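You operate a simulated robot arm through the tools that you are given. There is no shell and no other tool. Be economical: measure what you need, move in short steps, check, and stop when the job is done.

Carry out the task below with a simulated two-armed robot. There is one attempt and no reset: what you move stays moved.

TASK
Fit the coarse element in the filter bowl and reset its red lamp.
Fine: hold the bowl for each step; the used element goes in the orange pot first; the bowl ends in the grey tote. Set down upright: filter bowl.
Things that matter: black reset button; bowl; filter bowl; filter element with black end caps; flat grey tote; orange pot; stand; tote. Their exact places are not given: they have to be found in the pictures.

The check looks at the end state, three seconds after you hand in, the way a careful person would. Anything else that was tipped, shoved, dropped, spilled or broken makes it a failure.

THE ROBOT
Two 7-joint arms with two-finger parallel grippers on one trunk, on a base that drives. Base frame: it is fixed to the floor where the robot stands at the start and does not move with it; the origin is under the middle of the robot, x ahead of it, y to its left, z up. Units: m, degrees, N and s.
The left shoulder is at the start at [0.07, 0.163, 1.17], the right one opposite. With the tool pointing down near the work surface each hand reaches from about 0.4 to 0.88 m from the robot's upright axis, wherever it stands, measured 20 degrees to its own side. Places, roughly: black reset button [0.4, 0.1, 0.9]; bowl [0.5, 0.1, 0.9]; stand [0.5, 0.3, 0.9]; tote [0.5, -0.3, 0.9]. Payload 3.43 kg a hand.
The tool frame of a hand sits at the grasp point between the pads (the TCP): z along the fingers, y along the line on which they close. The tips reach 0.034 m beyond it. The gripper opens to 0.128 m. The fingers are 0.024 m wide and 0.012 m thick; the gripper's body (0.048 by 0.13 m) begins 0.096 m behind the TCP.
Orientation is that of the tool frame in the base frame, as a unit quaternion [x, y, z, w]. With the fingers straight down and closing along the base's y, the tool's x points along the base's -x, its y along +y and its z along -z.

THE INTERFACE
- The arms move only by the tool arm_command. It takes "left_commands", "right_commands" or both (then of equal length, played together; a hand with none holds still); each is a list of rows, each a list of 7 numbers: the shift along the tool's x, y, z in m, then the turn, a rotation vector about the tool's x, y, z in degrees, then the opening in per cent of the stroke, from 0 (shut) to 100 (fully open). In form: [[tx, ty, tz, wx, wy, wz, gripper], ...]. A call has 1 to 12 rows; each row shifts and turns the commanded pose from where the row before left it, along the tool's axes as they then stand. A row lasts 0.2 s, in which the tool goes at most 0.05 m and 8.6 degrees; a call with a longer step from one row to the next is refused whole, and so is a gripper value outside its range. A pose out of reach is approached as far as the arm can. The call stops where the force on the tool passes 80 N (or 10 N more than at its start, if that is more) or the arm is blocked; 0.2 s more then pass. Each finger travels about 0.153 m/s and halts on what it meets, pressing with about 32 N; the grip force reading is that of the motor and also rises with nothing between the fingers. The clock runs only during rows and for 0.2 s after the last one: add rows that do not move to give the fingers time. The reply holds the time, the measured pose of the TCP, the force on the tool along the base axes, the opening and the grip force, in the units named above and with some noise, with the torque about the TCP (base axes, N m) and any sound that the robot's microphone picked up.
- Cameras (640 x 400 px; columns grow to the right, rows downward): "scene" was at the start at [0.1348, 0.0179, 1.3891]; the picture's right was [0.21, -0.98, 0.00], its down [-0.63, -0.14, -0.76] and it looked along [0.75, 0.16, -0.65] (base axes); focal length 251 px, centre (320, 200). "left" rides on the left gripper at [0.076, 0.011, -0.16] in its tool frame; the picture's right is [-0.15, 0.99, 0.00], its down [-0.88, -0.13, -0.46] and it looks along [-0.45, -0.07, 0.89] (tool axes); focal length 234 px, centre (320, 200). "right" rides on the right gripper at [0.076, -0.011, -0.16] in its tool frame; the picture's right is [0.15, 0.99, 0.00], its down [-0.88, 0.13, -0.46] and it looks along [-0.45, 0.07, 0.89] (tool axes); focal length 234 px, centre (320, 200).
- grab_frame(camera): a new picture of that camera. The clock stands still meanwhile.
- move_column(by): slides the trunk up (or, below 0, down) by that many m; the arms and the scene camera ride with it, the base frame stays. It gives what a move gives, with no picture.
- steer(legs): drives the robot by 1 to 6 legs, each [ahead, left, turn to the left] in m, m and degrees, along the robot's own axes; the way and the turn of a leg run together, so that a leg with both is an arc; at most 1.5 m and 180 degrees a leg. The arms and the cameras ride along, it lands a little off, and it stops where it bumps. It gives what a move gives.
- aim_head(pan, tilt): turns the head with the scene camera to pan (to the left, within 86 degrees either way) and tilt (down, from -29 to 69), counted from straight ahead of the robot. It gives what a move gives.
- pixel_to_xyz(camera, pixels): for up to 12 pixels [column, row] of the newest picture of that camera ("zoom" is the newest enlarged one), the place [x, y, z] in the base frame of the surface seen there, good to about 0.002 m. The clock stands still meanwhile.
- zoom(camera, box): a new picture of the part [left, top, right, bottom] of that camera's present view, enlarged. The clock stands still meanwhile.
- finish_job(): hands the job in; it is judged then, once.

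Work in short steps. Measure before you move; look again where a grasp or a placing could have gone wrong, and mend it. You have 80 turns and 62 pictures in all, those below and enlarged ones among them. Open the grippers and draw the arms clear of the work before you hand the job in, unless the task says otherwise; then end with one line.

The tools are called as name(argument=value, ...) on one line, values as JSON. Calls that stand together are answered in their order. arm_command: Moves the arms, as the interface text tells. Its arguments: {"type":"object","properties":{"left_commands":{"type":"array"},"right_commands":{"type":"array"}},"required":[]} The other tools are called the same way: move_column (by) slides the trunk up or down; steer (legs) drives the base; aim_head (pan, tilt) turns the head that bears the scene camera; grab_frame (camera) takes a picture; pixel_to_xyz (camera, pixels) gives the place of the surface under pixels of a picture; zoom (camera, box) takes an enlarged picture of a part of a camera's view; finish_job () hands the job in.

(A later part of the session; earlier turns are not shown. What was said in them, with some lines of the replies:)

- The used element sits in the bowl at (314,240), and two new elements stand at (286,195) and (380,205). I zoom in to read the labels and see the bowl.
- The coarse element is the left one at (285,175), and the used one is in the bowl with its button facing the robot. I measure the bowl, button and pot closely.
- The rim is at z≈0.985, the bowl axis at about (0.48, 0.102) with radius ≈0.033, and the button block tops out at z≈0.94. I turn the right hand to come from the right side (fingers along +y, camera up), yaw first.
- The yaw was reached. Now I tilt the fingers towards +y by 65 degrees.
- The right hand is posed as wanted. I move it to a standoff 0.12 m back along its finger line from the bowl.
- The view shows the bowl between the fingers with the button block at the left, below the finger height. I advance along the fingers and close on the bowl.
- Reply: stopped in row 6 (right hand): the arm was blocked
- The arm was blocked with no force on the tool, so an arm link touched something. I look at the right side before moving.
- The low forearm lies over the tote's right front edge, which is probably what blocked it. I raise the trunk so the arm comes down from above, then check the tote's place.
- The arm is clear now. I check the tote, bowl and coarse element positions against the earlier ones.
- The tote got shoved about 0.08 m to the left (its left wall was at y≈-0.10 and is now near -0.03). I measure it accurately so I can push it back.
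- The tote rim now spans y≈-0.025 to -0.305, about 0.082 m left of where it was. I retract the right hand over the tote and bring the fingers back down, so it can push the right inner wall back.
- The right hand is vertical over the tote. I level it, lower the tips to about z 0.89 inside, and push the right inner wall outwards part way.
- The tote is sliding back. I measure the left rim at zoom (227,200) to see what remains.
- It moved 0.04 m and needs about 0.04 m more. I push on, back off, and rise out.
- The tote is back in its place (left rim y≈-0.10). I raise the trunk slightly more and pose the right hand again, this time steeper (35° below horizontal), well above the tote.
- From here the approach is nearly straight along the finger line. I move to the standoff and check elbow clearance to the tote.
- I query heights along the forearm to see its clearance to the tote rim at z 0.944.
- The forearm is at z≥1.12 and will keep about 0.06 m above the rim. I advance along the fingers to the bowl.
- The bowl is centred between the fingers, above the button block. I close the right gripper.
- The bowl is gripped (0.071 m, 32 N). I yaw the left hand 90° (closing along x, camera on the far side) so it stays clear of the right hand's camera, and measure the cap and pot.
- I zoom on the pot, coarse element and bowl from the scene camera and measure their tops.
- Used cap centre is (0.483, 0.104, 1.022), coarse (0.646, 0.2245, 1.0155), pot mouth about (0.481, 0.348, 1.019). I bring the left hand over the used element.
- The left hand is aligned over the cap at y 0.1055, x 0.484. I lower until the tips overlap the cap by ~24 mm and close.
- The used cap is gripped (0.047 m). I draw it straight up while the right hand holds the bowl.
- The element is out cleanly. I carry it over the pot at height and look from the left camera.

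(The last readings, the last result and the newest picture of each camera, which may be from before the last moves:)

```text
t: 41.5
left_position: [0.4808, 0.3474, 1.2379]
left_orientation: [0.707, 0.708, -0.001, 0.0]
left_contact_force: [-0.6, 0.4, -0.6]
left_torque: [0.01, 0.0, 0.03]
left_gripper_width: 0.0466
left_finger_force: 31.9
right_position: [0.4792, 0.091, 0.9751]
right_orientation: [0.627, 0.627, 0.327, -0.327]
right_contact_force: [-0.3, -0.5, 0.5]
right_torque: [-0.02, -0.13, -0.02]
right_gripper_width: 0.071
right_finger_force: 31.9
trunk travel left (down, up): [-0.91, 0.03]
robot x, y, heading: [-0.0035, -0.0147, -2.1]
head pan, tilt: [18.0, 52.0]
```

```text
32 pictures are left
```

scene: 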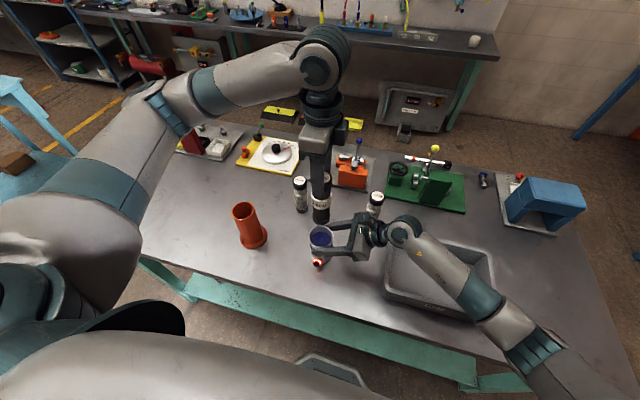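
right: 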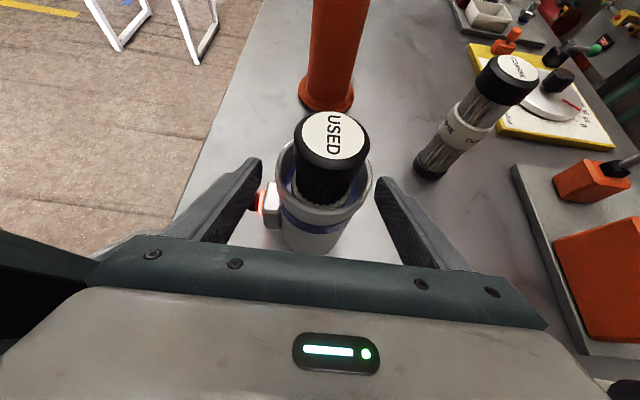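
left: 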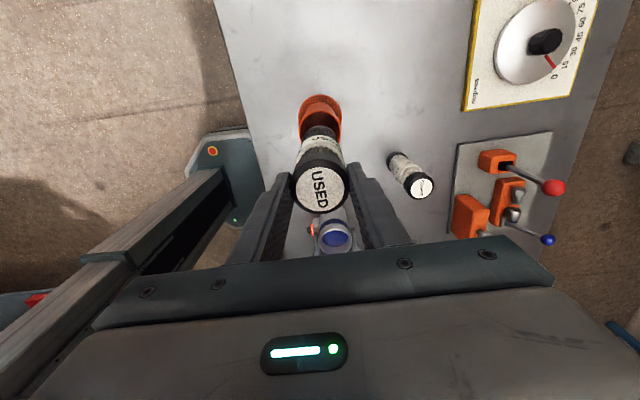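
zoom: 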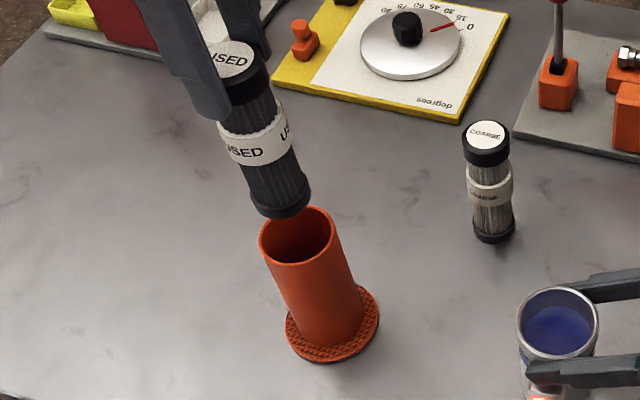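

The element hangs above the pot mouth. I measure the bottom cap and the pot rim to align them.

pixel_to_xyz(camera="zoom", pixels=[[258, 208], [282, 212], [305, 195], [262, 245], [333, 225], [300, 262], [285, 235], [230, 60], [310, 208], [335, 240]])

pixel_to_xyz(camera="left", pixels=[[318, 190], [300, 120], [341, 118], [319, 97], [320, 131]])

```text
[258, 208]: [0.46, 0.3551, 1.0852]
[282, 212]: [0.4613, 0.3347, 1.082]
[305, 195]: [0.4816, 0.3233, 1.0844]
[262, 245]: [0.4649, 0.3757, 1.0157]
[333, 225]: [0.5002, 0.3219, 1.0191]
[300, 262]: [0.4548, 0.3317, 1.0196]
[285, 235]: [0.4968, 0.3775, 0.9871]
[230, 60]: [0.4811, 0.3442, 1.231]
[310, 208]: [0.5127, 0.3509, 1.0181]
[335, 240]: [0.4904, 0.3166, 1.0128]
```

```text
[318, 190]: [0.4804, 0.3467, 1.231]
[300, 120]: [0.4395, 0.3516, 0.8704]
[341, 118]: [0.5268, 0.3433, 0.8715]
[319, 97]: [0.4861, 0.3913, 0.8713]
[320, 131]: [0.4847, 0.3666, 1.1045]
```

The pot centre is (0.4815, 0.348) and the element bottom (0.481, 0.346), so I shift 1.5 mm and lower until the fingertips are just above the pot rim.

arm_command(left_commands=[[0.0015, 0.0005, 0.02, 0, 0, 0, 20], [0, 0, 0.03, 0, 0, 0, 20], [0, 0, 0.03, 0, 0, 0, 20], [0, 0, 0.03, 0, 0, 0, 20], [0, 0, 0.03, 0, 0, 0, 20], [0, 0, 0.025, 0, 0, 0, 20], [0, 0, 0.011, 0, 0, 0, 20], [0, 0, 0, 0, 0, 0, 20], [0, 0, 0, 0, 0, 0, 20]])

zoom(camera="scene", box=[190, 160, 310, 260])

```text
t: 43.5
left_position: [0.4812, 0.3491, 1.0631]
left_orientation: [0.707, 0.707, -0.002, 0.001]
left_contact_force: [0.1, -1.0, -1.3]
left_torque: [0.02, -0.01, 0.02]
left_gripper_width: 0.0466
left_finger_force: 31.7
right_position: [0.4792, 0.0908, 0.9738]
right_orientation: [0.626, 0.627, 0.327, -0.328]
right_contact_force: [-0.1, -0.4, 0.1]
right_torque: [-0.01, -0.01, 0.01]
right_gripper_width: 0.0711
right_finger_force: 31.9
trunk travel left (down, up): [-0.91, 0.03]
robot x, y, heading: [0.0016, -0.014, -2.3]
head pan, tilt: [18.0, 52.0]
```

```text
4.00 times, centred on (250, 210) of scene
```

zoom: 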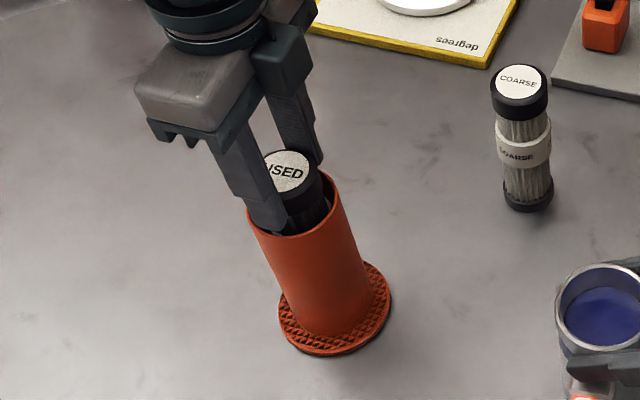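

The element is inside the pot and the tips are ~10 mm above the rim. I lower 5 mm more, release and rise.

arm_command(left_commands=[[0, 0, 0.005, 0, 0, 0, 20], [0, 0, 0, 0, 0, 0, 20], [0, 0, 0, 0, 0, 0, 55], [0, 0, 0, 0, 0, 0, 55], [0, 0, 0, 0, 0, 0, 55], [0, 0, -0.04, 0, 0, 0, 60], [0, 0, -0.045, 0, 0, 0, 60], [0, 0, -0.045, 0, 0, 0, 60], [0, 0, 0, 0, 0, 0, 60]])

zoom(camera="scene", box=[190, 160, 350, 270])

```text
t: 45.5
left_position: [0.4845, 0.3464, 1.1891]
left_orientation: [0.706, 0.709, -0.001, -0.001]
left_contact_force: [-0.4, -0.3, -0.6]
left_torque: [0.02, 0.02, -0.01]
left_gripper_width: 0.0769
left_finger_force: 0.0
right_position: [0.4784, 0.0899, 0.9741]
right_orientation: [0.626, 0.628, 0.327, -0.328]
right_contact_force: [0.6, -0.8, 0.7]
right_torque: [-0.06, -0.08, -0.02]
right_gripper_width: 0.0711
right_finger_force: 31.9
trunk travel left (down, up): [-0.91, 0.03]
robot x, y, heading: [0.0005, -0.0122, -2.0]
head pan, tilt: [18.0, 52.0]
```

```text
3.64 times, centred on (270, 215) of scene
```

zoom: 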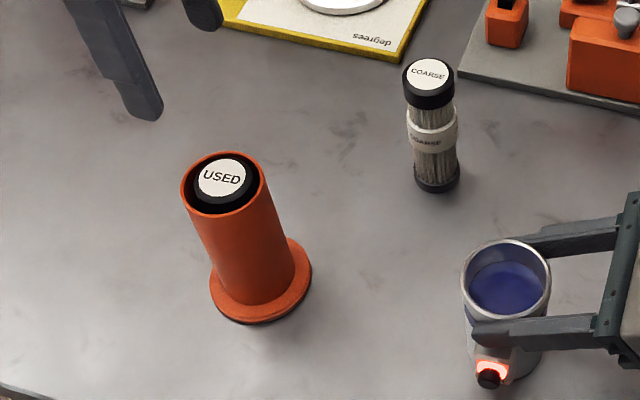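

The used element sits in the pot. I measure the coarse cap and the bowl's inside.

pixel_to_xyz(camera="zoom", pixels=[[430, 74], [405, 72], [455, 78], [430, 60], [506, 285], [506, 300], [462, 280], [550, 275], [508, 318], [506, 241], [437, 186], [222, 177]])

```text
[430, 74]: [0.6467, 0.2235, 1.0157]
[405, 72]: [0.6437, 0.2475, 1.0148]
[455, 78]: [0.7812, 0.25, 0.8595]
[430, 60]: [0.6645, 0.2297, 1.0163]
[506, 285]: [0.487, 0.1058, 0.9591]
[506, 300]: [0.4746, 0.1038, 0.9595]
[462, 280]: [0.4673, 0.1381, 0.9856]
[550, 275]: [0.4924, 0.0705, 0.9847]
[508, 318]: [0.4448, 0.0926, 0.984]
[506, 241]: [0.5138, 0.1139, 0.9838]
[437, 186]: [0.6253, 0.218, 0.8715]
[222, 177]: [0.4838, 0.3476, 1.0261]
```

The bowl holds blue fluid at z≈0.96, so it must stay level. I take the left hand over the coarse element at (0.646, 0.224), lower, and grip its cap.

arm_command(left_commands=[[-0.0245, 0.0323, 0, 0, 0, 0, 60], [-0.0245, 0.0323, 0, 0, 0, 0, 60], [-0.0245, 0.0323, 0, 0, 0, 0, 60], [-0.0245, 0.0323, 0, 0, 0, 0, 60], [-0.0245, 0.0323, 0, 0, 0, 0, 60], [0, 0, 0.04, 0, 0, 0, 60], [0, 0, 0.04, 0, 0, 0, 60], [0, 0, 0, 0, 0, 0, 60]])

grab_frame(camera="left")

zoom(camera="scene", box=[250, 130, 370, 230])

```text
t: 47.3
left_position: [0.6448, 0.2243, 1.1075]
left_orientation: [0.707, 0.707, -0.001, 0.0]
left_contact_force: [0.0, -0.3, 0.1]
left_torque: [0.0, -0.01, 0.01]
left_gripper_width: 0.0767
left_finger_force: 0.0
right_position: [0.4786, 0.0905, 0.9746]
right_orientation: [0.626, 0.628, 0.326, -0.327]
right_contact_force: [0.3, -0.1, 1.1]
right_torque: [-0.04, -0.18, -0.02]
right_gripper_width: 0.071
right_finger_force: 31.9
trunk travel left (down, up): [-0.91, 0.03]
robot x, y, heading: [-0.0006, -0.0118, -2.0]
head pan, tilt: [18.0, 52.0]
```

```text
29 pictures are left
```

left: 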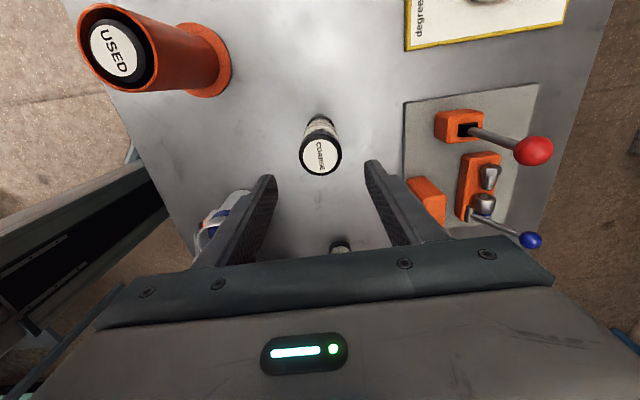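

```text
4.00 times, centred on (310, 180) of scene
```

zoom: 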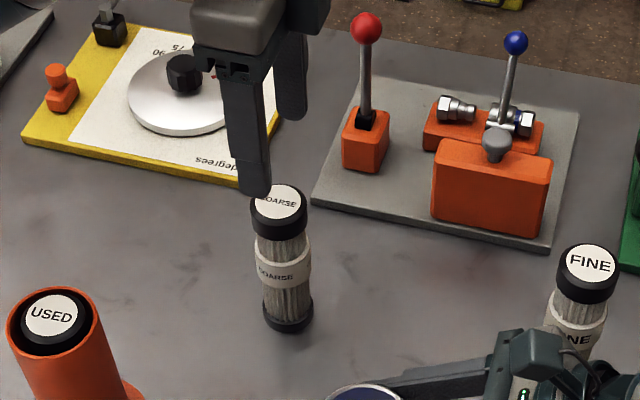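

Aligned over the coarse cap. I check the levers' positions so the gripper body does not touch them.

pixel_to_xyz(camera="zoom", pixels=[[366, 28], [515, 43], [278, 205], [183, 72]])

```text
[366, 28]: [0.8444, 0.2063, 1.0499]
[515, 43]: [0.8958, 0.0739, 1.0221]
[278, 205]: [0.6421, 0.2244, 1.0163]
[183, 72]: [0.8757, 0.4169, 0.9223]
```

All levers are far away. I lower 0.083 m and grip the coarse cap.

arm_command(left_commands=[[0, 0.0005, 0.04, 0, 0, 0, 60], [0, 0, 0.035, 0, 0, 0, 60], [0, 0, 0.008, 0, 0, 0, 60], [0, 0, 0, 0, 0, 0, 60], [0, 0, 0, 0, 0, 0, 45], [0, 0, 0, 0, 0, 0, 35], [0, 0, 0, 0, 0, 0, 20], [0, 0, 0, 0, 0, 0, 20], [0, 0, 0, 0, 0, 0, 20], [0, 0, -0.01, 0, 0, 0, 20], [0, 0, -0.03, 0, 0, 0, 20], [0, 0, 0, 0, 0, 0, 20]])

zoom(camera="scene", box=[250, 130, 370, 230])

```text
t: 49.9
left_position: [0.644, 0.2262, 1.0654]
left_orientation: [0.706, 0.708, -0.001, 0.0]
left_contact_force: [-0.4, -0.4, -2.1]
left_torque: [-0.01, 0.01, -0.05]
left_gripper_width: 0.0468
left_finger_force: 32.1
right_position: [0.4776, 0.0902, 0.975]
right_orientation: [0.626, 0.628, 0.326, -0.328]
right_contact_force: [-1.3, -1.2, 1.5]
right_torque: [-0.08, -0.04, -0.01]
right_gripper_width: 0.0712
right_finger_force: 32.5
trunk travel left (down, up): [-0.91, 0.03]
robot x, y, heading: [0.0023, -0.0138, -2.3]
head pan, tilt: [18.0, 52.0]
```

```text
4.00 times, centred on (310, 180) of scene
```

zoom: 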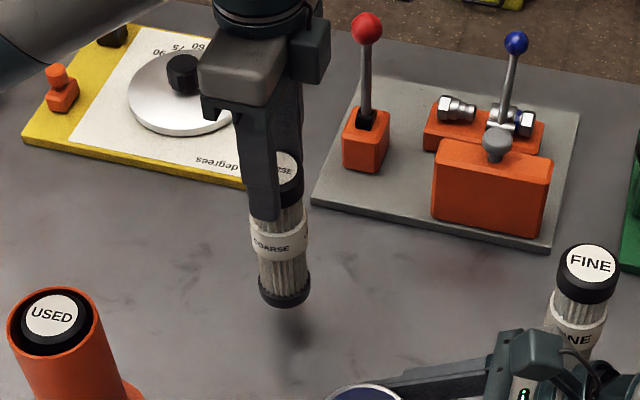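

The coarse element is held. I lift it and carry it to above the bowl.

arm_command(left_commands=[[0, 0, -0.04, 0, 0, 0, 20], [0, 0, -0.04, 0, 0, 0, 20], [0, 0, -0.04, 0, 0, 0, 20], [0, 0, -0.04, 0, 0, 0, 20], [-0.0241, -0.0328, 0, 0, 0, 0, 20], [-0.0241, -0.0328, 0, 0, 0, 0, 20], [-0.0241, -0.0328, 0, 0, 0, 0, 20], [-0.0241, -0.0328, 0, 0, 0, 0, 20], [-0.0241, -0.0328, 0, 0, 0, 0, 20], [0, 0, 0, 0, 0, 0, 20], [0, 0, 0, 0, 0, 0, 20]])

zoom(camera="scene", box=[260, 160, 380, 280])

pixel_to_xyz(camera="zoom", pixels=[[320, 180], [280, 180], [345, 180], [300, 190], [320, 190], [340, 170]])

```text
t: 52.3
left_position: [0.4821, 0.1051, 1.2275]
left_orientation: [0.707, 0.708, -0.002, -0.001]
left_contact_force: [0.6, -0.3, -0.8]
left_torque: [0.0, 0.01, 0.0]
left_gripper_width: 0.0468
left_finger_force: 32.1
right_position: [0.4793, 0.09, 0.9751]
right_orientation: [0.626, 0.628, 0.326, -0.328]
right_contact_force: [-0.4, 1.2, 0.1]
right_torque: [0.12, -0.03, 0.04]
right_gripper_width: 0.0711
right_finger_force: 32.3
trunk travel left (down, up): [-0.91, 0.03]
robot x, y, heading: [-0.0056, -0.0132, -2.0]
head pan, tilt: [18.0, 52.0]
```

```text
3.33 times, centred on (320, 220) of scene
```

zoom: 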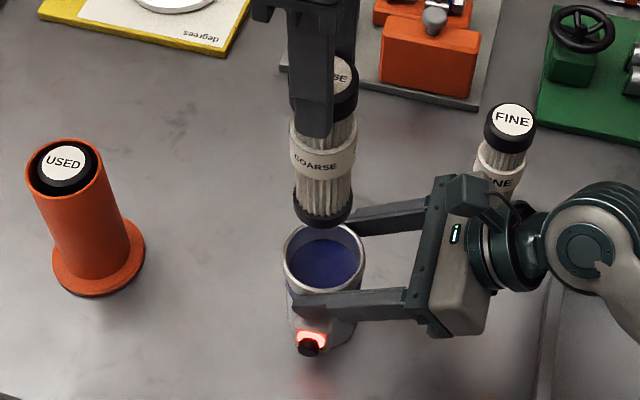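

```text
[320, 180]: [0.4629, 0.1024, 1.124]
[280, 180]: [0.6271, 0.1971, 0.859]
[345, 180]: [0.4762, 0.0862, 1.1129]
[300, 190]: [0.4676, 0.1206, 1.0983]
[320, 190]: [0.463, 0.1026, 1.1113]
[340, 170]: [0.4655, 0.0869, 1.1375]
```

The element is centred over the bowl. I lower it steadily to just above the seated height.

arm_command(left_commands=[[0, -0.0015, 0.03, 0, 0, 0, 20], [0, 0, 0.025, 0, 0, 0, 20], [0, 0, 0.02, 0, 0, 0, 20], [0, 0, 0.02, 0, 0, 0, 20], [0, 0, 0.02, 0, 0, 0, 20], [0, 0, 0.02, 0, 0, 0, 20], [0, 0, 0.02, 0, 0, 0, 20], [0, 0, 0.015, 0, 0, 0, 20], [0, 0, 0.012, 0, 0, 0, 20], [0, 0, 0.008, 0, 0, 0, 20], [0, 0, 0, 0, 0, 0, 20]])

zoom(camera="scene", box=[260, 190, 380, 290])

```text
t: 54.7
left_position: [0.4791, 0.1049, 1.0358]
left_orientation: [0.707, 0.708, -0.001, 0.0]
left_contact_force: [0.1, 0.2, -1.0]
left_torque: [0.01, -0.01, 0.0]
left_gripper_width: 0.0464
left_finger_force: 31.8
right_position: [0.4796, 0.0908, 0.9752]
right_orientation: [0.627, 0.628, 0.326, -0.327]
right_contact_force: [0.5, 0.0, 0.4]
right_torque: [0.03, -0.1, -0.02]
right_gripper_width: 0.071
right_finger_force: 31.7
trunk travel left (down, up): [-0.91, 0.03]
robot x, y, heading: [-0.0005, -0.0102, -2.1]
head pan, tilt: [18.0, 52.0]
```

```text
4.00 times, centred on (320, 240) of scene
```

zoom: 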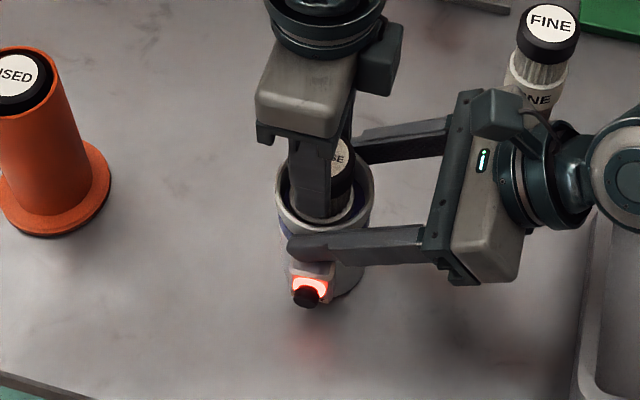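

No contact force yet. I creep down to seat it, then read the force.

arm_command(left_commands=[[0, 0, 0.002, 0, 0, 0, 20], [0, 0, 0.002, 0, 0, 0, 20], [0, 0, 0.001, 0, 0, 0, 20], [0, 0, 0.001, 0, 0, 0, 20], [0, 0, 0, 0, 0, 0, 20]])

```text
t: 55.9
left_position: [0.4782, 0.1046, 1.0308]
left_orientation: [0.707, 0.708, 0.0, 0.001]
left_contact_force: [-2.2, 0.9, 17.4]
left_torque: [0.19, 0.5, -0.01]
left_gripper_width: 0.0467
left_finger_force: 32.1
right_position: [0.479, 0.0896, 0.9748]
right_orientation: [0.627, 0.628, 0.326, -0.327]
right_contact_force: [4.9, 2.2, -4.5]
right_torque: [0.35, -0.32, -0.13]
right_gripper_width: 0.0711
right_finger_force: 32.0
trunk travel left (down, up): [-0.91, 0.03]
robot x, y, heading: [-0.0003, -0.0122, -2.2]
head pan, tilt: [18.0, 52.0]
```

It is seated (17 N upward). I relieve the push, open slightly and rise.

arm_command(left_commands=[[0, 0, -0.002, 0, 0, 0, 20], [0, 0, 0, 0, 0, 0, 30], [0, 0, 0, 0, 0, 0, 48], [0, 0, 0, 0, 0, 0, 48], [0, 0, -0.02, 0, 0, 0, 48], [0, 0, -0.04, 0, 0, 0, 48], [0, 0, -0.04, 0, 0, 0, 48], [0, 0, -0.04, 0, 0, 0, 48], [0, 0, -0.04, 0, 0, 0, 48], [0, 0, 0, 0, 0, 0, 48]])

zoom(camera="scene", box=[260, 190, 380, 290])

pixel_to_xyz(camera="zoom", pixels=[[320, 160], [320, 175], [305, 298], [307, 290], [318, 280], [300, 282]])

```text
t: 58.1
left_position: [0.4787, 0.1059, 1.2134]
left_orientation: [0.707, 0.707, -0.001, 0.0]
left_contact_force: [0.2, 1.1, 0.8]
left_torque: [0.02, 0.05, 0.01]
left_gripper_width: 0.0613
left_finger_force: 0.1
right_position: [0.4786, 0.0912, 0.9742]
right_orientation: [0.627, 0.627, 0.327, -0.328]
right_contact_force: [-1.5, -1.5, 0.9]
right_torque: [-0.11, -0.03, 0.05]
right_gripper_width: 0.0711
right_finger_force: 32.3
trunk travel left (down, up): [-0.91, 0.03]
robot x, y, heading: [0.0008, -0.0095, -2.1]
head pan, tilt: [18.0, 52.0]
```

```text
4.00 times, centred on (320, 240) of scene
```

zoom: 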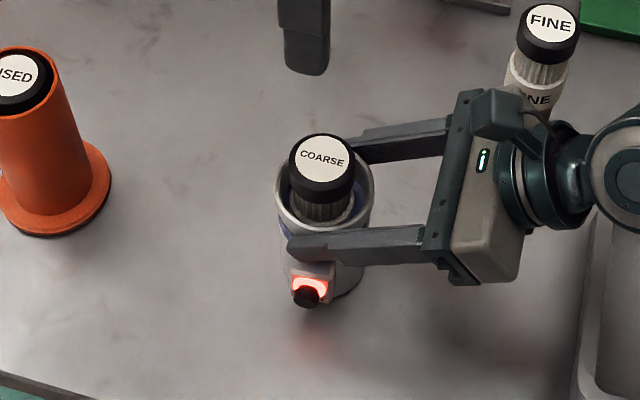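

```text
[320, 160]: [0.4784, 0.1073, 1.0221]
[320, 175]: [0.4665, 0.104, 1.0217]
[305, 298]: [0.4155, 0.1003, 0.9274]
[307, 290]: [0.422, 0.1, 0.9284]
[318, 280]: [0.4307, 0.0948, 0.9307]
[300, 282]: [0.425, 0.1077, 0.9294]
```

Coarse is seated at the same height as the used one was (1.022). For pressing the button I shut the left fingers and yaw back 90°, so the stiff finger edge faces +x.

arm_command(left_commands=[[0, 0, -0.02, 0, 0, -8.2, 0], [0, 0, -0.02, 0, 0, -8.2, 0], [0, 0, 0, 0, 0, -8.2, 0], [0, 0, 0, 0, 0, -8.2, 0], [0, 0, 0, 0, 0, -8.2, 0], [0, 0, 0, 0, 0, -8.2, 0], [0, 0, 0, 0, 0, -8.2, 0], [0, 0, 0, 0, 0, -8.2, 0], [0, 0, 0, 0, 0, -8.2, 0], [0, 0, 0, 0, 0, -8.2, 0], [0, 0, 0, 0, 0, -8, 0], [0, 0, 0, 0, 0, 0, 0]])

arm_command(left_commands=[[0.035, 0, 0, 0, 0, 0, 0], [0.035, 0, 0, 0, 0, 0, 0], [0.035, 0, 0, 0, 0, 0, 0], [0, 0, 0, 0, 0, 0, 0], [0, 0, 0, 0, 0, 0, 0]])

```text
t: 60.7
left_position: [0.4782, 0.1054, 1.2538]
left_orientation: [-0.002, 1.0, 0.0, -0.001]
left_contact_force: [-0.1, 0.5, 0.6]
left_torque: [0.03, 0.0, 0.02]
left_gripper_width: 0.0002
left_finger_force: 31.8
right_position: [0.4788, 0.0899, 0.9733]
right_orientation: [0.626, 0.627, 0.328, -0.328]
right_contact_force: [-0.3, -0.2, 1.1]
right_torque: [0.05, -0.09, -0.05]
right_gripper_width: 0.071
right_finger_force: 32.3
trunk travel left (down, up): [-0.91, 0.03]
robot x, y, heading: [0.0002, -0.0126, -2.0]
head pan, tilt: [18.0, 52.0]
```

```text
t: 61.9
left_position: [0.3751, 0.1051, 1.2523]
left_orientation: [-0.001, 1.0, 0.0, -0.001]
left_contact_force: [0.1, 0.7, 0.1]
left_torque: [-0.02, 0.0, 0.05]
left_gripper_width: 0.0002
left_finger_force: 31.8
right_position: [0.4785, 0.0912, 0.9743]
right_orientation: [0.627, 0.627, 0.327, -0.327]
right_contact_force: [-0.2, -0.3, 1.1]
right_torque: [-0.07, -0.12, -0.01]
right_gripper_width: 0.0709
right_finger_force: 32.2
trunk travel left (down, up): [-0.91, 0.03]
robot x, y, heading: [-0.0026, -0.0093, -2.1]
head pan, tilt: [18.0, 52.0]
```

Reach is fine. I lower the shut fingers in front of the button, leaving ~25 mm gap.

arm_command(left_commands=[[0, -0.003, 0.044, 0, 0, 0, 0], [0, 0, 0.044, 0, 0, 0, 0], [0, 0, 0.044, 0, 0, 0, 0], [0, 0, 0.044, 0, 0, 0, 0], [0, 0, 0.044, 0, 0, 0, 0], [0, 0, 0.044, 0, 0, 0, 0], [0, 0, 0.044, 0, 0, 0, 0], [0, 0, 0, 0, 0, 0, 0], [0, 0, 0, 0, 0, 0, 0]])

zoom(camera="scene", box=[260, 190, 380, 310])

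grab_frame(camera="left")

```text
t: 63.9
left_position: [0.373, 0.1009, 0.9428]
left_orientation: [-0.002, 1.0, -0.001, -0.001]
left_contact_force: [0.2, 0.6, -0.4]
left_torque: [0.01, 0.02, -0.02]
left_gripper_width: 0.0
left_finger_force: 32.0
right_position: [0.4795, 0.0896, 0.9739]
right_orientation: [0.627, 0.627, 0.327, -0.327]
right_contact_force: [-0.4, 0.0, 0.9]
right_torque: [0.01, -0.03, 0.05]
right_gripper_width: 0.0711
right_finger_force: 31.9
trunk travel left (down, up): [-0.91, 0.03]
robot x, y, heading: [-0.0013, -0.012, -2.1]
head pan, tilt: [18.0, 52.0]
```

```text
3.33 times, centred on (320, 250) of scene
```

zoom: 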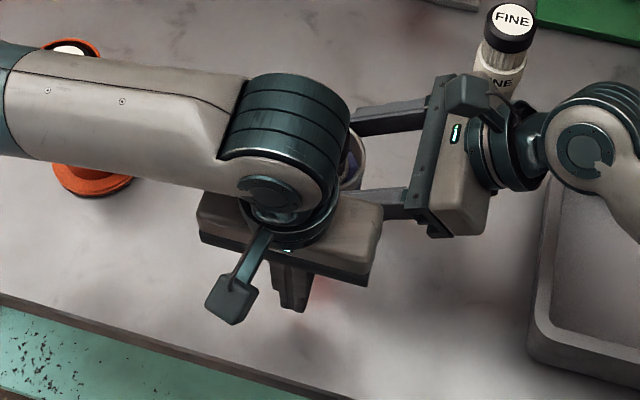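

```text
22 pictures are left
```

left: 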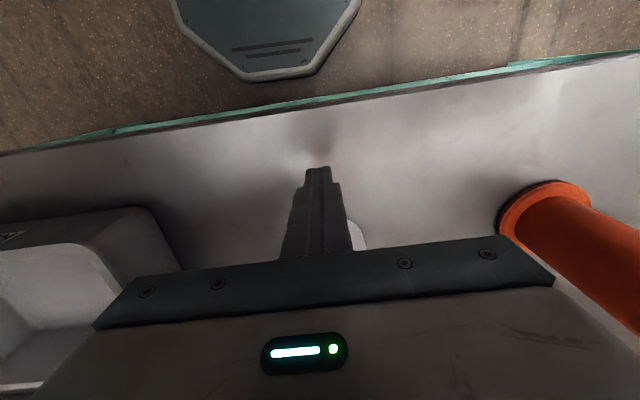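

The gap is clear. I advance 24 mm to near the button, then creep 3 mm at a time and read the force.

arm_command(left_commands=[[-0.01, 0, 0, 0, 0, 0, 0], [-0.01, 0, 0, 0, 0, 0, 0], [-0.004, 0, 0, 0, 0, 0, 0], [-0.003, 0, 0, 0, 0, 0, 0], [0, 0, 0, 0, 0, 0, 0]])

grab_frame(camera="right")

```text
t: 65.1
left_position: [0.4006, 0.1014, 0.9441]
left_orientation: [-0.001, 1.0, 0.001, 0.0]
left_contact_force: [-0.3, 0.5, -0.2]
left_torque: [0.03, -0.04, -0.03]
left_gripper_width: 0.0001
left_finger_force: 31.9
right_position: [0.479, 0.0895, 0.9734]
right_orientation: [0.626, 0.628, 0.326, -0.328]
right_contact_force: [-0.2, 0.1, 0.3]
right_torque: [0.02, -0.09, -0.01]
right_gripper_width: 0.0712
right_finger_force: 32.2
trunk travel left (down, up): [-0.91, 0.03]
robot x, y, heading: [-0.0009, -0.0121, -1.9]
head pan, tilt: [18.0, 52.0]
```

```text
21 pictures are left
```

right: 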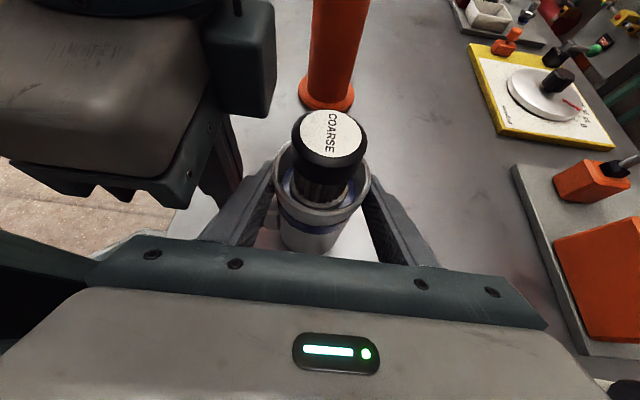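

No contact yet with the finger edge at about 0.412. I creep on.

arm_command(left_commands=[[-0.002, 0, 0, 0, 0, 0, 0], [-0.002, 0, 0, 0, 0, 0, 0], [-0.001, 0, 0, 0, 0, 0, 0], [0, 0, 0, 0, 0, 0, 0]])

```text
t: 66.1
left_position: [0.4061, 0.1025, 0.944]
left_orientation: [-0.001, 1.0, -0.001, -0.001]
left_contact_force: [-2.8, -1.4, -0.1]
left_torque: [-0.04, 0.05, -0.04]
left_gripper_width: 0.0
left_finger_force: 32.0
right_position: [0.4795, 0.0909, 0.9744]
right_orientation: [0.627, 0.627, 0.327, -0.326]
right_contact_force: [3.3, 1.8, 0.5]
right_torque: [0.07, -0.31, -0.17]
right_gripper_width: 0.0712
right_finger_force: 32.4
trunk travel left (down, up): [-0.91, 0.03]
robot x, y, heading: [0.0015, -0.0119, -1.8]
head pan, tilt: [18.0, 52.0]
heard: click
```

Contact at about 3 N and a click was heard. I back off and rise to look at the lamp.

arm_command(left_commands=[[0.01, 0, 0, 0, 0, 0, 0], [0.02, 0, 0, 0, 0, 0, 0], [0.01, 0, -0.04, 0, 0, 0, 0], [0, 0, -0.045, 0, 0, 0, 0], [0, 0, -0.045, 0, 0, 0, 0], [0, 0, -0.045, 0, 0, 0, 0], [0, 0, -0.045, 0, 0, 0, 0], [0, 0.04, -0.03, 0, 0, 0, 20], [0, 0.045, 0, 0, 0, 0, 40], [0, 0.045, 0, 0, 0, 0, 50], [0, 0.045, 0, 0, 0, 0, 50], [0, 0.045, 0, 0, 0, 0, 50]])

zoom(camera="scene", box=[260, 190, 380, 290])

```text
t: 68.7
left_position: [0.3856, 0.3188, 1.1964]
left_orientation: [0.0, 1.0, -0.001, 0.001]
left_contact_force: [0.0, 0.6, -1.2]
left_torque: [0.0, -0.01, 0.0]
left_gripper_width: 0.0638
left_finger_force: 0.2
left hand out of reach, approached as far as the arm can: row 8, 9
right_position: [0.4783, 0.0913, 0.9743]
right_orientation: [0.626, 0.628, 0.326, -0.327]
right_contact_force: [-0.6, 0.4, -0.4]
right_torque: [0.15, -0.06, -0.02]
right_gripper_width: 0.0707
right_finger_force: 32.6
trunk travel left (down, up): [-0.91, 0.03]
robot x, y, heading: [-0.003, -0.012, -1.8]
head pan, tilt: [18.0, 52.0]
```

```text
4.00 times, centred on (320, 240) of scene
```

zoom: 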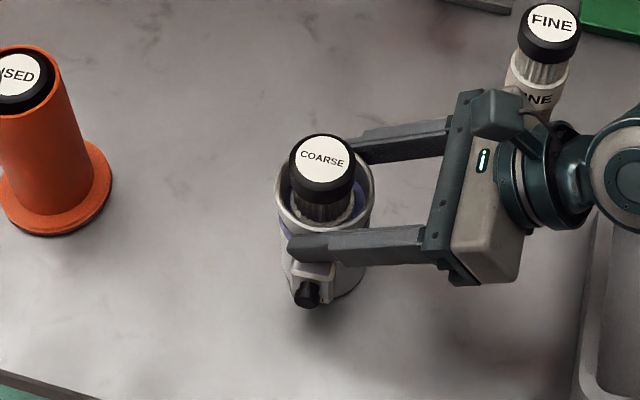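

The red lamp is off, and the left hand is clear. I now lift the bowl slowly and level with the right hand, with a check at about 3 cm.

arm_command(right_commands=[[0.0041, 0, -0.0029, 0, 0, 0, 40], [0.0082, 0, -0.0057, 0, 0, 0, 40], [0.0082, 0, -0.0057, 0, 0, 0, 40], [0.0082, 0, -0.0057, 0, 0, 0, 40], [0, 0, 0, 0, 0, 0, 40], [0, 0, 0, 0, 0, 0, 40]])

zoom(camera="scene", box=[260, 190, 380, 290])

```text
t: 70.1
left_position: [0.3872, 0.3168, 1.1955]
left_orientation: [-0.001, 1.0, -0.001, -0.001]
left_contact_force: [-0.5, 0.0, 0.0]
left_torque: [0.01, -0.02, -0.01]
left_gripper_width: 0.064
left_finger_force: 0.1
right_position: [0.4804, 0.0907, 1.0096]
right_orientation: [0.627, 0.627, 0.326, -0.327]
right_contact_force: [0.5, -0.2, -3.6]
right_torque: [-0.04, -0.04, 0.01]
right_gripper_width: 0.0713
right_finger_force: 31.8
trunk travel left (down, up): [-0.91, 0.03]
robot x, y, heading: [-0.0011, -0.0158, -2.2]
head pan, tilt: [18.0, 52.0]
```

```text
4.00 times, centred on (320, 240) of scene
```

zoom: 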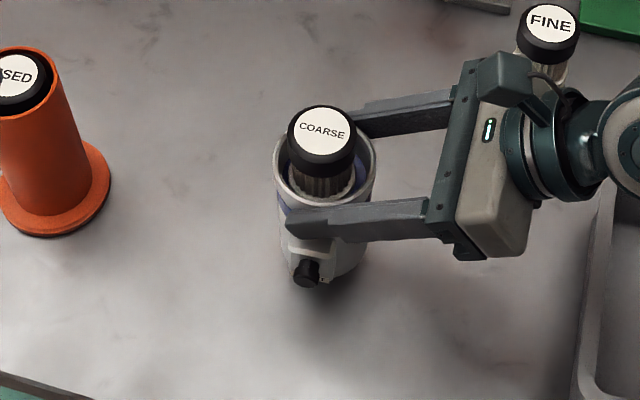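

The bowl is level in the grip. I lift 0.09 m more, slowly.

arm_command(right_commands=[[0.0041, 0, -0.0029, 0, 0, 0, 40], [0.0082, 0, -0.0057, 0, 0, 0, 40], [0.0082, 0, -0.0057, 0, 0, 0, 40], [0.0123, 0, -0.0086, 0, 0, 0, 40], [0.0123, 0, -0.0086, 0, 0, 0, 40], [0.0123, 0, -0.0086, 0, 0, 0, 40], [0.0082, 0, -0.0057, 0, 0, 0, 40], [0.0065, 0, -0.0046, 0, 0, 0, 40], [0.003, 0, -0.002, 0, 0, 0, 40], [0, 0, 0, 0, 0, 0, 40]])

arm_command(right_commands=[[-0.0046, 0, -0.0066, 0, 0, 0, 40], [-0.0092, 0, -0.0131, 0, 0, 0, 40], [-0.0115, 0, -0.0164, 0, 0, 0, 40], [-0.0115, 0, -0.0164, 0, 0, 0, 40], [-0.0115, 0, -0.0164, 0, 0, 0, 40], [-0.0115, 0, -0.0164, 0, 0, 0, 40], [-0.0115, 0, -0.0164, 0, 0, 0, 40], [-0.0115, 0, -0.0164, 0, 0, 0, 40], [-0.0092, 0, -0.0131, 0, 0, 0, 40], [-0.0046, 0, -0.0066, 0, 0, 0, 40], [0, 0, 0, 0, 0, 0, 40]])

aim_head(pan=-8, tilt=50)

grab_frame(camera="scene")

```text
t: 72.3
left_position: [0.3871, 0.3167, 1.1962]
left_orientation: [-0.001, 1.0, -0.001, -0.001]
left_contact_force: [0.6, 0.1, -0.3]
left_torque: [0.0, 0.0, 0.01]
left_gripper_width: 0.064
left_finger_force: 0.1
right_position: [0.481, 0.0905, 1.0995]
right_orientation: [0.626, 0.628, 0.326, -0.327]
right_contact_force: [0.1, -0.7, -3.6]
right_torque: [-0.06, -0.05, 0.02]
right_gripper_width: 0.0713
right_finger_force: 31.5
trunk travel left (down, up): [-0.91, 0.03]
robot x, y, heading: [-0.0002, -0.0133, -2.0]
head pan, tilt: [18.0, 52.0]
```

```text
t: 74.7
left_position: [0.387, 0.3169, 1.1959]
left_orientation: [0.0, 1.0, -0.001, -0.001]
left_contact_force: [-0.7, 0.1, 0.5]
left_torque: [-0.03, 0.03, 0.04]
left_gripper_width: 0.064
left_finger_force: 0.0
right_position: [0.4814, -0.0783, 1.0985]
right_orientation: [0.627, 0.628, 0.326, -0.327]
right_contact_force: [-0.3, -0.3, -4.1]
right_torque: [-0.03, -0.01, -0.01]
right_gripper_width: 0.071
right_finger_force: 31.5
trunk travel left (down, up): [-0.91, 0.03]
robot x, y, heading: [0.0019, -0.0164, -1.9]
head pan, tilt: [18.0, 52.0]
```

```text
t: 75.6
left_position: [0.3868, 0.3165, 1.1966]
left_orientation: [-0.002, 1.0, 0.0, -0.002]
left_contact_force: [-0.5, -0.4, 0.1]
left_torque: [0.02, 0.01, -0.01]
left_gripper_width: 0.064
left_finger_force: 0.0
right_position: [0.4811, -0.0782, 1.0984]
right_orientation: [0.626, 0.628, 0.326, -0.328]
right_contact_force: [0.4, -0.5, -3.5]
right_torque: [-0.03, -0.04, 0.03]
right_gripper_width: 0.0708
right_finger_force: 32.1
trunk travel left (down, up): [-0.91, 0.03]
robot x, y, heading: [-0.0028, -0.0167, -2.2]
head pan, tilt: [-8.0, 50.0]
```

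```text
18 pictures are left
```

scene: 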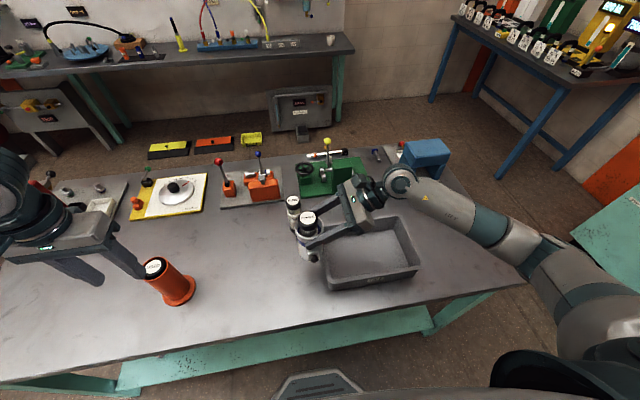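

The bowl hangs level above the tote's left edge. I carry it 0.127 m further so it is over the tote floor.

arm_command(right_commands=[[-0.0046, 0, -0.0066, 0, 0, 0, 40], [-0.0092, 0, -0.0131, 0, 0, 0, 40], [-0.0115, 0, -0.0164, 0, 0, 0, 40], [-0.0115, 0, -0.0164, 0, 0, 0, 40], [-0.0115, 0, -0.0164, 0, 0, 0, 40], [-0.0115, 0, -0.0164, 0, 0, 0, 40], [-0.0092, 0, -0.0131, 0, 0, 0, 40], [-0.0046, 0, -0.0066, 0, 0, 0, 40], [0, 0, 0, 0, 0, 0, 40], [0, 0, 0, 0, 0, 0, 40]])

zoom(camera="scene", box=[260, 150, 500, 310])

pixel_to_xyz(camera="zoom", pixels=[[370, 120], [440, 130], [480, 160], [520, 180], [560, 190]])

```text
t: 77.8
left_position: [0.3865, 0.3176, 1.1955]
left_orientation: [-0.002, 1.0, 0.0, -0.001]
left_contact_force: [0.6, 0.1, -0.9]
left_torque: [0.01, 0.03, 0.03]
left_gripper_width: 0.0642
left_finger_force: 0.1
right_position: [0.4824, -0.2057, 1.098]
right_orientation: [0.626, 0.627, 0.327, -0.328]
right_contact_force: [0.2, -0.1, -3.5]
right_torque: [-0.05, 0.01, 0.0]
right_gripper_width: 0.0712
right_finger_force: 32.2
trunk travel left (down, up): [-0.91, 0.03]
robot x, y, heading: [-0.0029, -0.0118, -1.9]
head pan, tilt: [-8.0, 50.0]
```

```text
2.50 times, centred on (380, 230) of scene
```

zoom: 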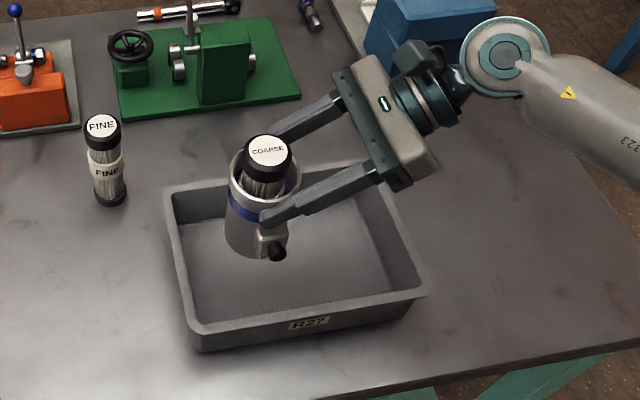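

```text
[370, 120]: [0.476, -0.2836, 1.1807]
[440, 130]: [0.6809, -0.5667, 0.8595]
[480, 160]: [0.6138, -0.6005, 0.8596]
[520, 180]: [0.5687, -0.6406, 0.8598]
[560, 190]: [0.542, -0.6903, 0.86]
```

The bowl is over the tote floor and the forearm is well above the rim. I lower to about 8 mm above the floor.

arm_command(right_commands=[[-0.0082, 0, 0.0057, 0, 0, 0, 40], [-0.0123, 0, 0.0086, 0, 0, 0, 40], [-0.0147, 0, 0.0103, 0, 0, 0, 40], [-0.0147, 0, 0.0103, 0, 0, 0, 40], [-0.0147, 0, 0.0103, 0, 0, 0, 40], [-0.0123, 0, 0.0086, 0, 0, 0, 40], [-0.0082, 0, 0.0057, 0, 0, 0, 40], [-0.0057, 0, 0.004, 0, 0, 0, 40], [0, 0, 0, 0, 0, 0, 40], [0, 0, 0, 0, 0, 0, 40]])

zoom(camera="scene", box=[260, 150, 500, 310])

```text
t: 80.0
left_position: [0.3869, 0.3165, 1.1964]
left_orientation: [0.0, 1.0, 0.0, -0.001]
left_contact_force: [0.9, 0.6, 0.2]
left_torque: [0.01, 0.0, 0.01]
left_gripper_width: 0.0637
left_finger_force: 0.0
right_position: [0.4814, -0.2062, 0.9882]
right_orientation: [0.626, 0.627, 0.326, -0.328]
right_contact_force: [-0.2, -0.1, -2.8]
right_torque: [-0.03, -0.06, 0.02]
right_gripper_width: 0.0711
right_finger_force: 32.0
trunk travel left (down, up): [-0.91, 0.03]
robot x, y, heading: [-0.0004, -0.0128, -1.6]
head pan, tilt: [-8.0, 50.0]
```

```text
2.50 times, centred on (380, 230) of scene
```

zoom: 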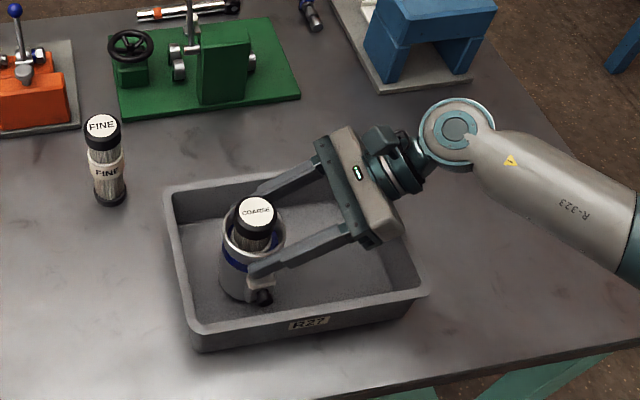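

I creep down to touch the floor, reading the force.

arm_command(right_commands=[[-0.0016, 0, 0.0011, 0, 0, 0, 40], [-0.0016, 0, 0.0011, 0, 0, 0, 40], [-0.0016, 0, 0.0011, 0, 0, 0, 40], [-0.0016, 0, 0.0011, 0, 0, 0, 40], [0, 0, 0, 0, 0, 0, 40]])

```text
t: 81.2
left_position: [0.387, 0.3174, 1.1969]
left_orientation: [-0.001, 1.0, 0.0, -0.001]
left_contact_force: [0.6, 0.8, 1.0]
left_torque: [0.03, -0.01, 0.02]
left_gripper_width: 0.0641
left_finger_force: 0.0
right_position: [0.4813, -0.2051, 0.9798]
right_orientation: [0.626, 0.628, 0.326, -0.328]
right_contact_force: [0.3, -0.8, -3.3]
right_torque: [-0.03, -0.04, -0.02]
right_gripper_width: 0.0709
right_finger_force: 32.4
trunk travel left (down, up): [-0.91, 0.03]
robot x, y, heading: [-0.002, -0.0117, -1.8]
head pan, tilt: [-8.0, 50.0]
```

Still hanging (-3.3 N); a few more 1 mm steps.

arm_command(right_commands=[[-0.0008, 0, 0.0006, 0, 0, 0, 40], [-0.0008, 0, 0.0006, 0, 0, 0, 40], [-0.0008, 0, 0.0006, 0, 0, 0, 40], [0, 0, 0, 0, 0, 0, 40]])

```text
t: 82.2
left_position: [0.3842, 0.3182, 1.1966]
left_orientation: [0.0, 1.0, 0.001, 0.0]
left_contact_force: [-0.6, -0.4, 0.0]
left_torque: [0.05, 0.0, -0.01]
left_gripper_width: 0.0635
left_finger_force: 0.0
right_position: [0.4809, -0.2053, 0.9799]
right_orientation: [0.625, 0.628, 0.328, -0.327]
right_contact_force: [-3.0, -1.9, 14.2]
right_torque: [-0.07, 0.4, -0.11]
right_gripper_width: 0.071
right_finger_force: 32.0
trunk travel left (down, up): [-0.91, 0.03]
robot x, y, heading: [-0.0042, -0.0163, -1.7]
head pan, tilt: [-8.0, 50.0]
```

The bowl is on the floor (+14 N). I relieve 1 mm, open gradually, and draw back along the fingers.

arm_command(right_commands=[[0.001, 0, -0.0007, 0, 0, 0, 40], [0, 0, 0, 0, 0, 0, 50], [0, 0, 0, 0, 0, 0, 57], [0, 0, 0, 0, 0, 0, 62], [0, 0, 0, 0, 0, 0, 70], [0, 0, 0, 0, 0, 0, 78], [0, 0, 0, 0, 0, 0, 78]])

zoom(camera="scene", box=[300, 190, 460, 300])

```text
t: 83.8
left_position: [0.3862, 0.3179, 1.1956]
left_orientation: [-0.002, 1.0, -0.001, 0.0]
left_contact_force: [0.6, -0.6, -0.6]
left_torque: [0.0, 0.02, 0.02]
left_gripper_width: 0.0641
left_finger_force: 0.1
right_position: [0.4815, -0.2051, 0.979]
right_orientation: [0.627, 0.627, 0.327, -0.327]
right_contact_force: [0.2, 0.3, 0.5]
right_torque: [-0.01, -0.02, 0.0]
right_gripper_width: 0.0999
right_finger_force: 0.0
trunk travel left (down, up): [-0.91, 0.03]
robot x, y, heading: [-0.0039, -0.0147, -2.2]
head pan, tilt: [-8.0, 50.0]
```

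```text
3.64 times, centred on (380, 245) of scene
```

zoom: 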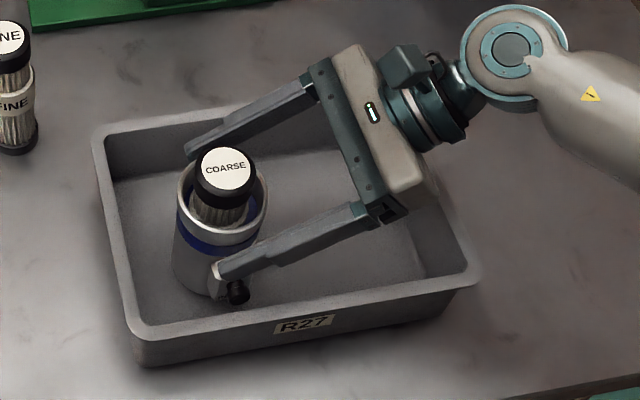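

The bowl stands upright, and the fingers are free. I draw the right hand back along the fingers and up, and lift the left slightly too.

arm_command(right_commands=[[0, 0, -0.02, 0, 0, 0, 78], [0, 0, -0.03, 0, 0, 0, 78], [0, 0, -0.03, 0, 0, 0, 78], [0, 0, -0.04, 0, 0, 0, 78], [0, 0, -0.04, 0, 0, 0, 78], [0.02, 0, -0.03, 0, 0, 0, 78], [0.03, 0, -0.03, 0, 0, 0, 78], [0, 0, 0, 0, 0, 0, 78]])

grab_frame(camera="scene")

zoom(camera="scene", box=[290, 180, 450, 300])

pixel_to_xyz(camera="zoom", pixels=[[262, 175], [125, 190], [130, 280], [300, 310], [300, 260]])

```text
t: 85.6
left_position: [0.3863, 0.3178, 1.1954]
left_orientation: [-0.001, 1.0, 0.0, -0.001]
left_contact_force: [-0.2, -0.1, -0.1]
left_torque: [0.01, -0.03, -0.02]
left_gripper_width: 0.0639
left_finger_force: 0.1
right_position: [0.4827, -0.3584, 1.1455]
right_orientation: [0.626, 0.628, 0.326, -0.327]
right_contact_force: [-0.5, -0.1, -0.8]
right_torque: [-0.01, 0.01, 0.0]
right_gripper_width: 0.0999
right_finger_force: 0.0
trunk travel left (down, up): [-0.91, 0.03]
robot x, y, heading: [-0.0024, -0.0142, -2.2]
head pan, tilt: [-8.0, 50.0]
```

```text
14 pictures are left
```

scene: 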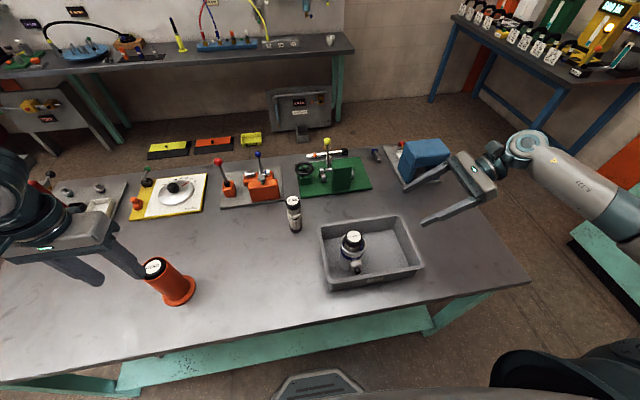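

```text
3.33 times, centred on (370, 240) of scene
```

zoom: 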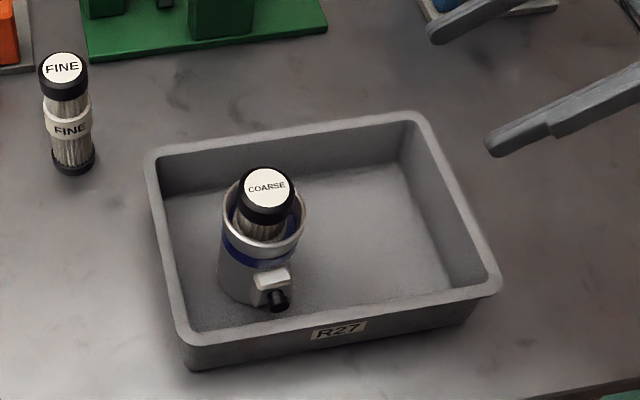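

```text
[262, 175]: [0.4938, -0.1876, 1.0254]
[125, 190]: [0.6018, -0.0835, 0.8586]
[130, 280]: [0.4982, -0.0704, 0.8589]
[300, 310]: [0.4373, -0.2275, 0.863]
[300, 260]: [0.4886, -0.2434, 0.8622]
```

Bowl upright in the tote, coarse fitted, lamp off, used element in the pot. I raise both hands a little and open them fully.

arm_command(left_commands=[[0, 0, -0.03, 0, 0, 0, 80], [0, 0, -0.03, 0, 0, 0, 100], [0, 0, 0, 0, 0, 0, 100], [0, 0, 0, 0, 0, 0, 100]], right_commands=[[0.03, 0, -0.02, 0, 0, 0, 90], [0.03, 0, -0.02, 0, 0, 0, 100], [0, 0, 0, 0, 0, 0, 100], [0, 0, 0, 0, 0, 0, 100]])

grab_frame(camera="scene")

```text
t: 86.6
left_position: [0.3863, 0.3175, 1.2538]
left_orientation: [0.0, 1.0, -0.001, -0.001]
left_contact_force: [-0.2, -0.1, -0.3]
left_torque: [-0.01, -0.02, 0.01]
left_gripper_width: 0.1278
left_finger_force: 0.1
right_position: [0.4794, -0.3575, 1.217]
right_orientation: [0.626, 0.627, 0.327, -0.328]
right_contact_force: [0.8, -0.4, 0.6]
right_torque: [0.0, 0.02, 0.05]
right_gripper_width: 0.1282
right_finger_force: 0.1
trunk travel left (down, up): [-0.91, 0.03]
robot x, y, heading: [0.0019, -0.0135, -2.0]
head pan, tilt: [-8.0, 50.0]
```

```text
12 pictures are left
```

scene: 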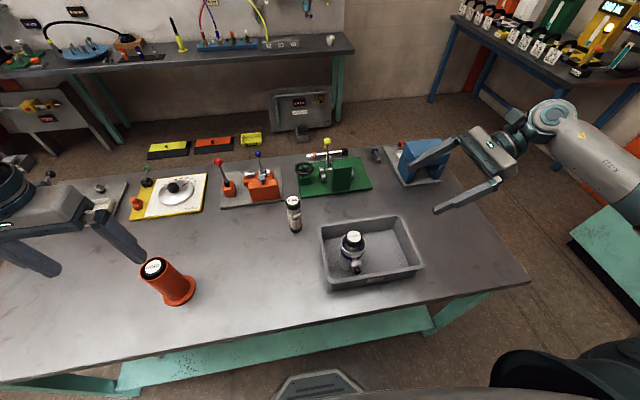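

Everything is in its place and the hands are open and clear, so I hand the job in.

finish_job()

```text
The job is handed in.
```

The coarse element is fitted, the red lamp is off, the used element is in the orange pot and the bowl stands upright in the grey tote; early on my right arm shoved the tote about 8 cm, and I pushed it back to within a few millimetres of its starting place.
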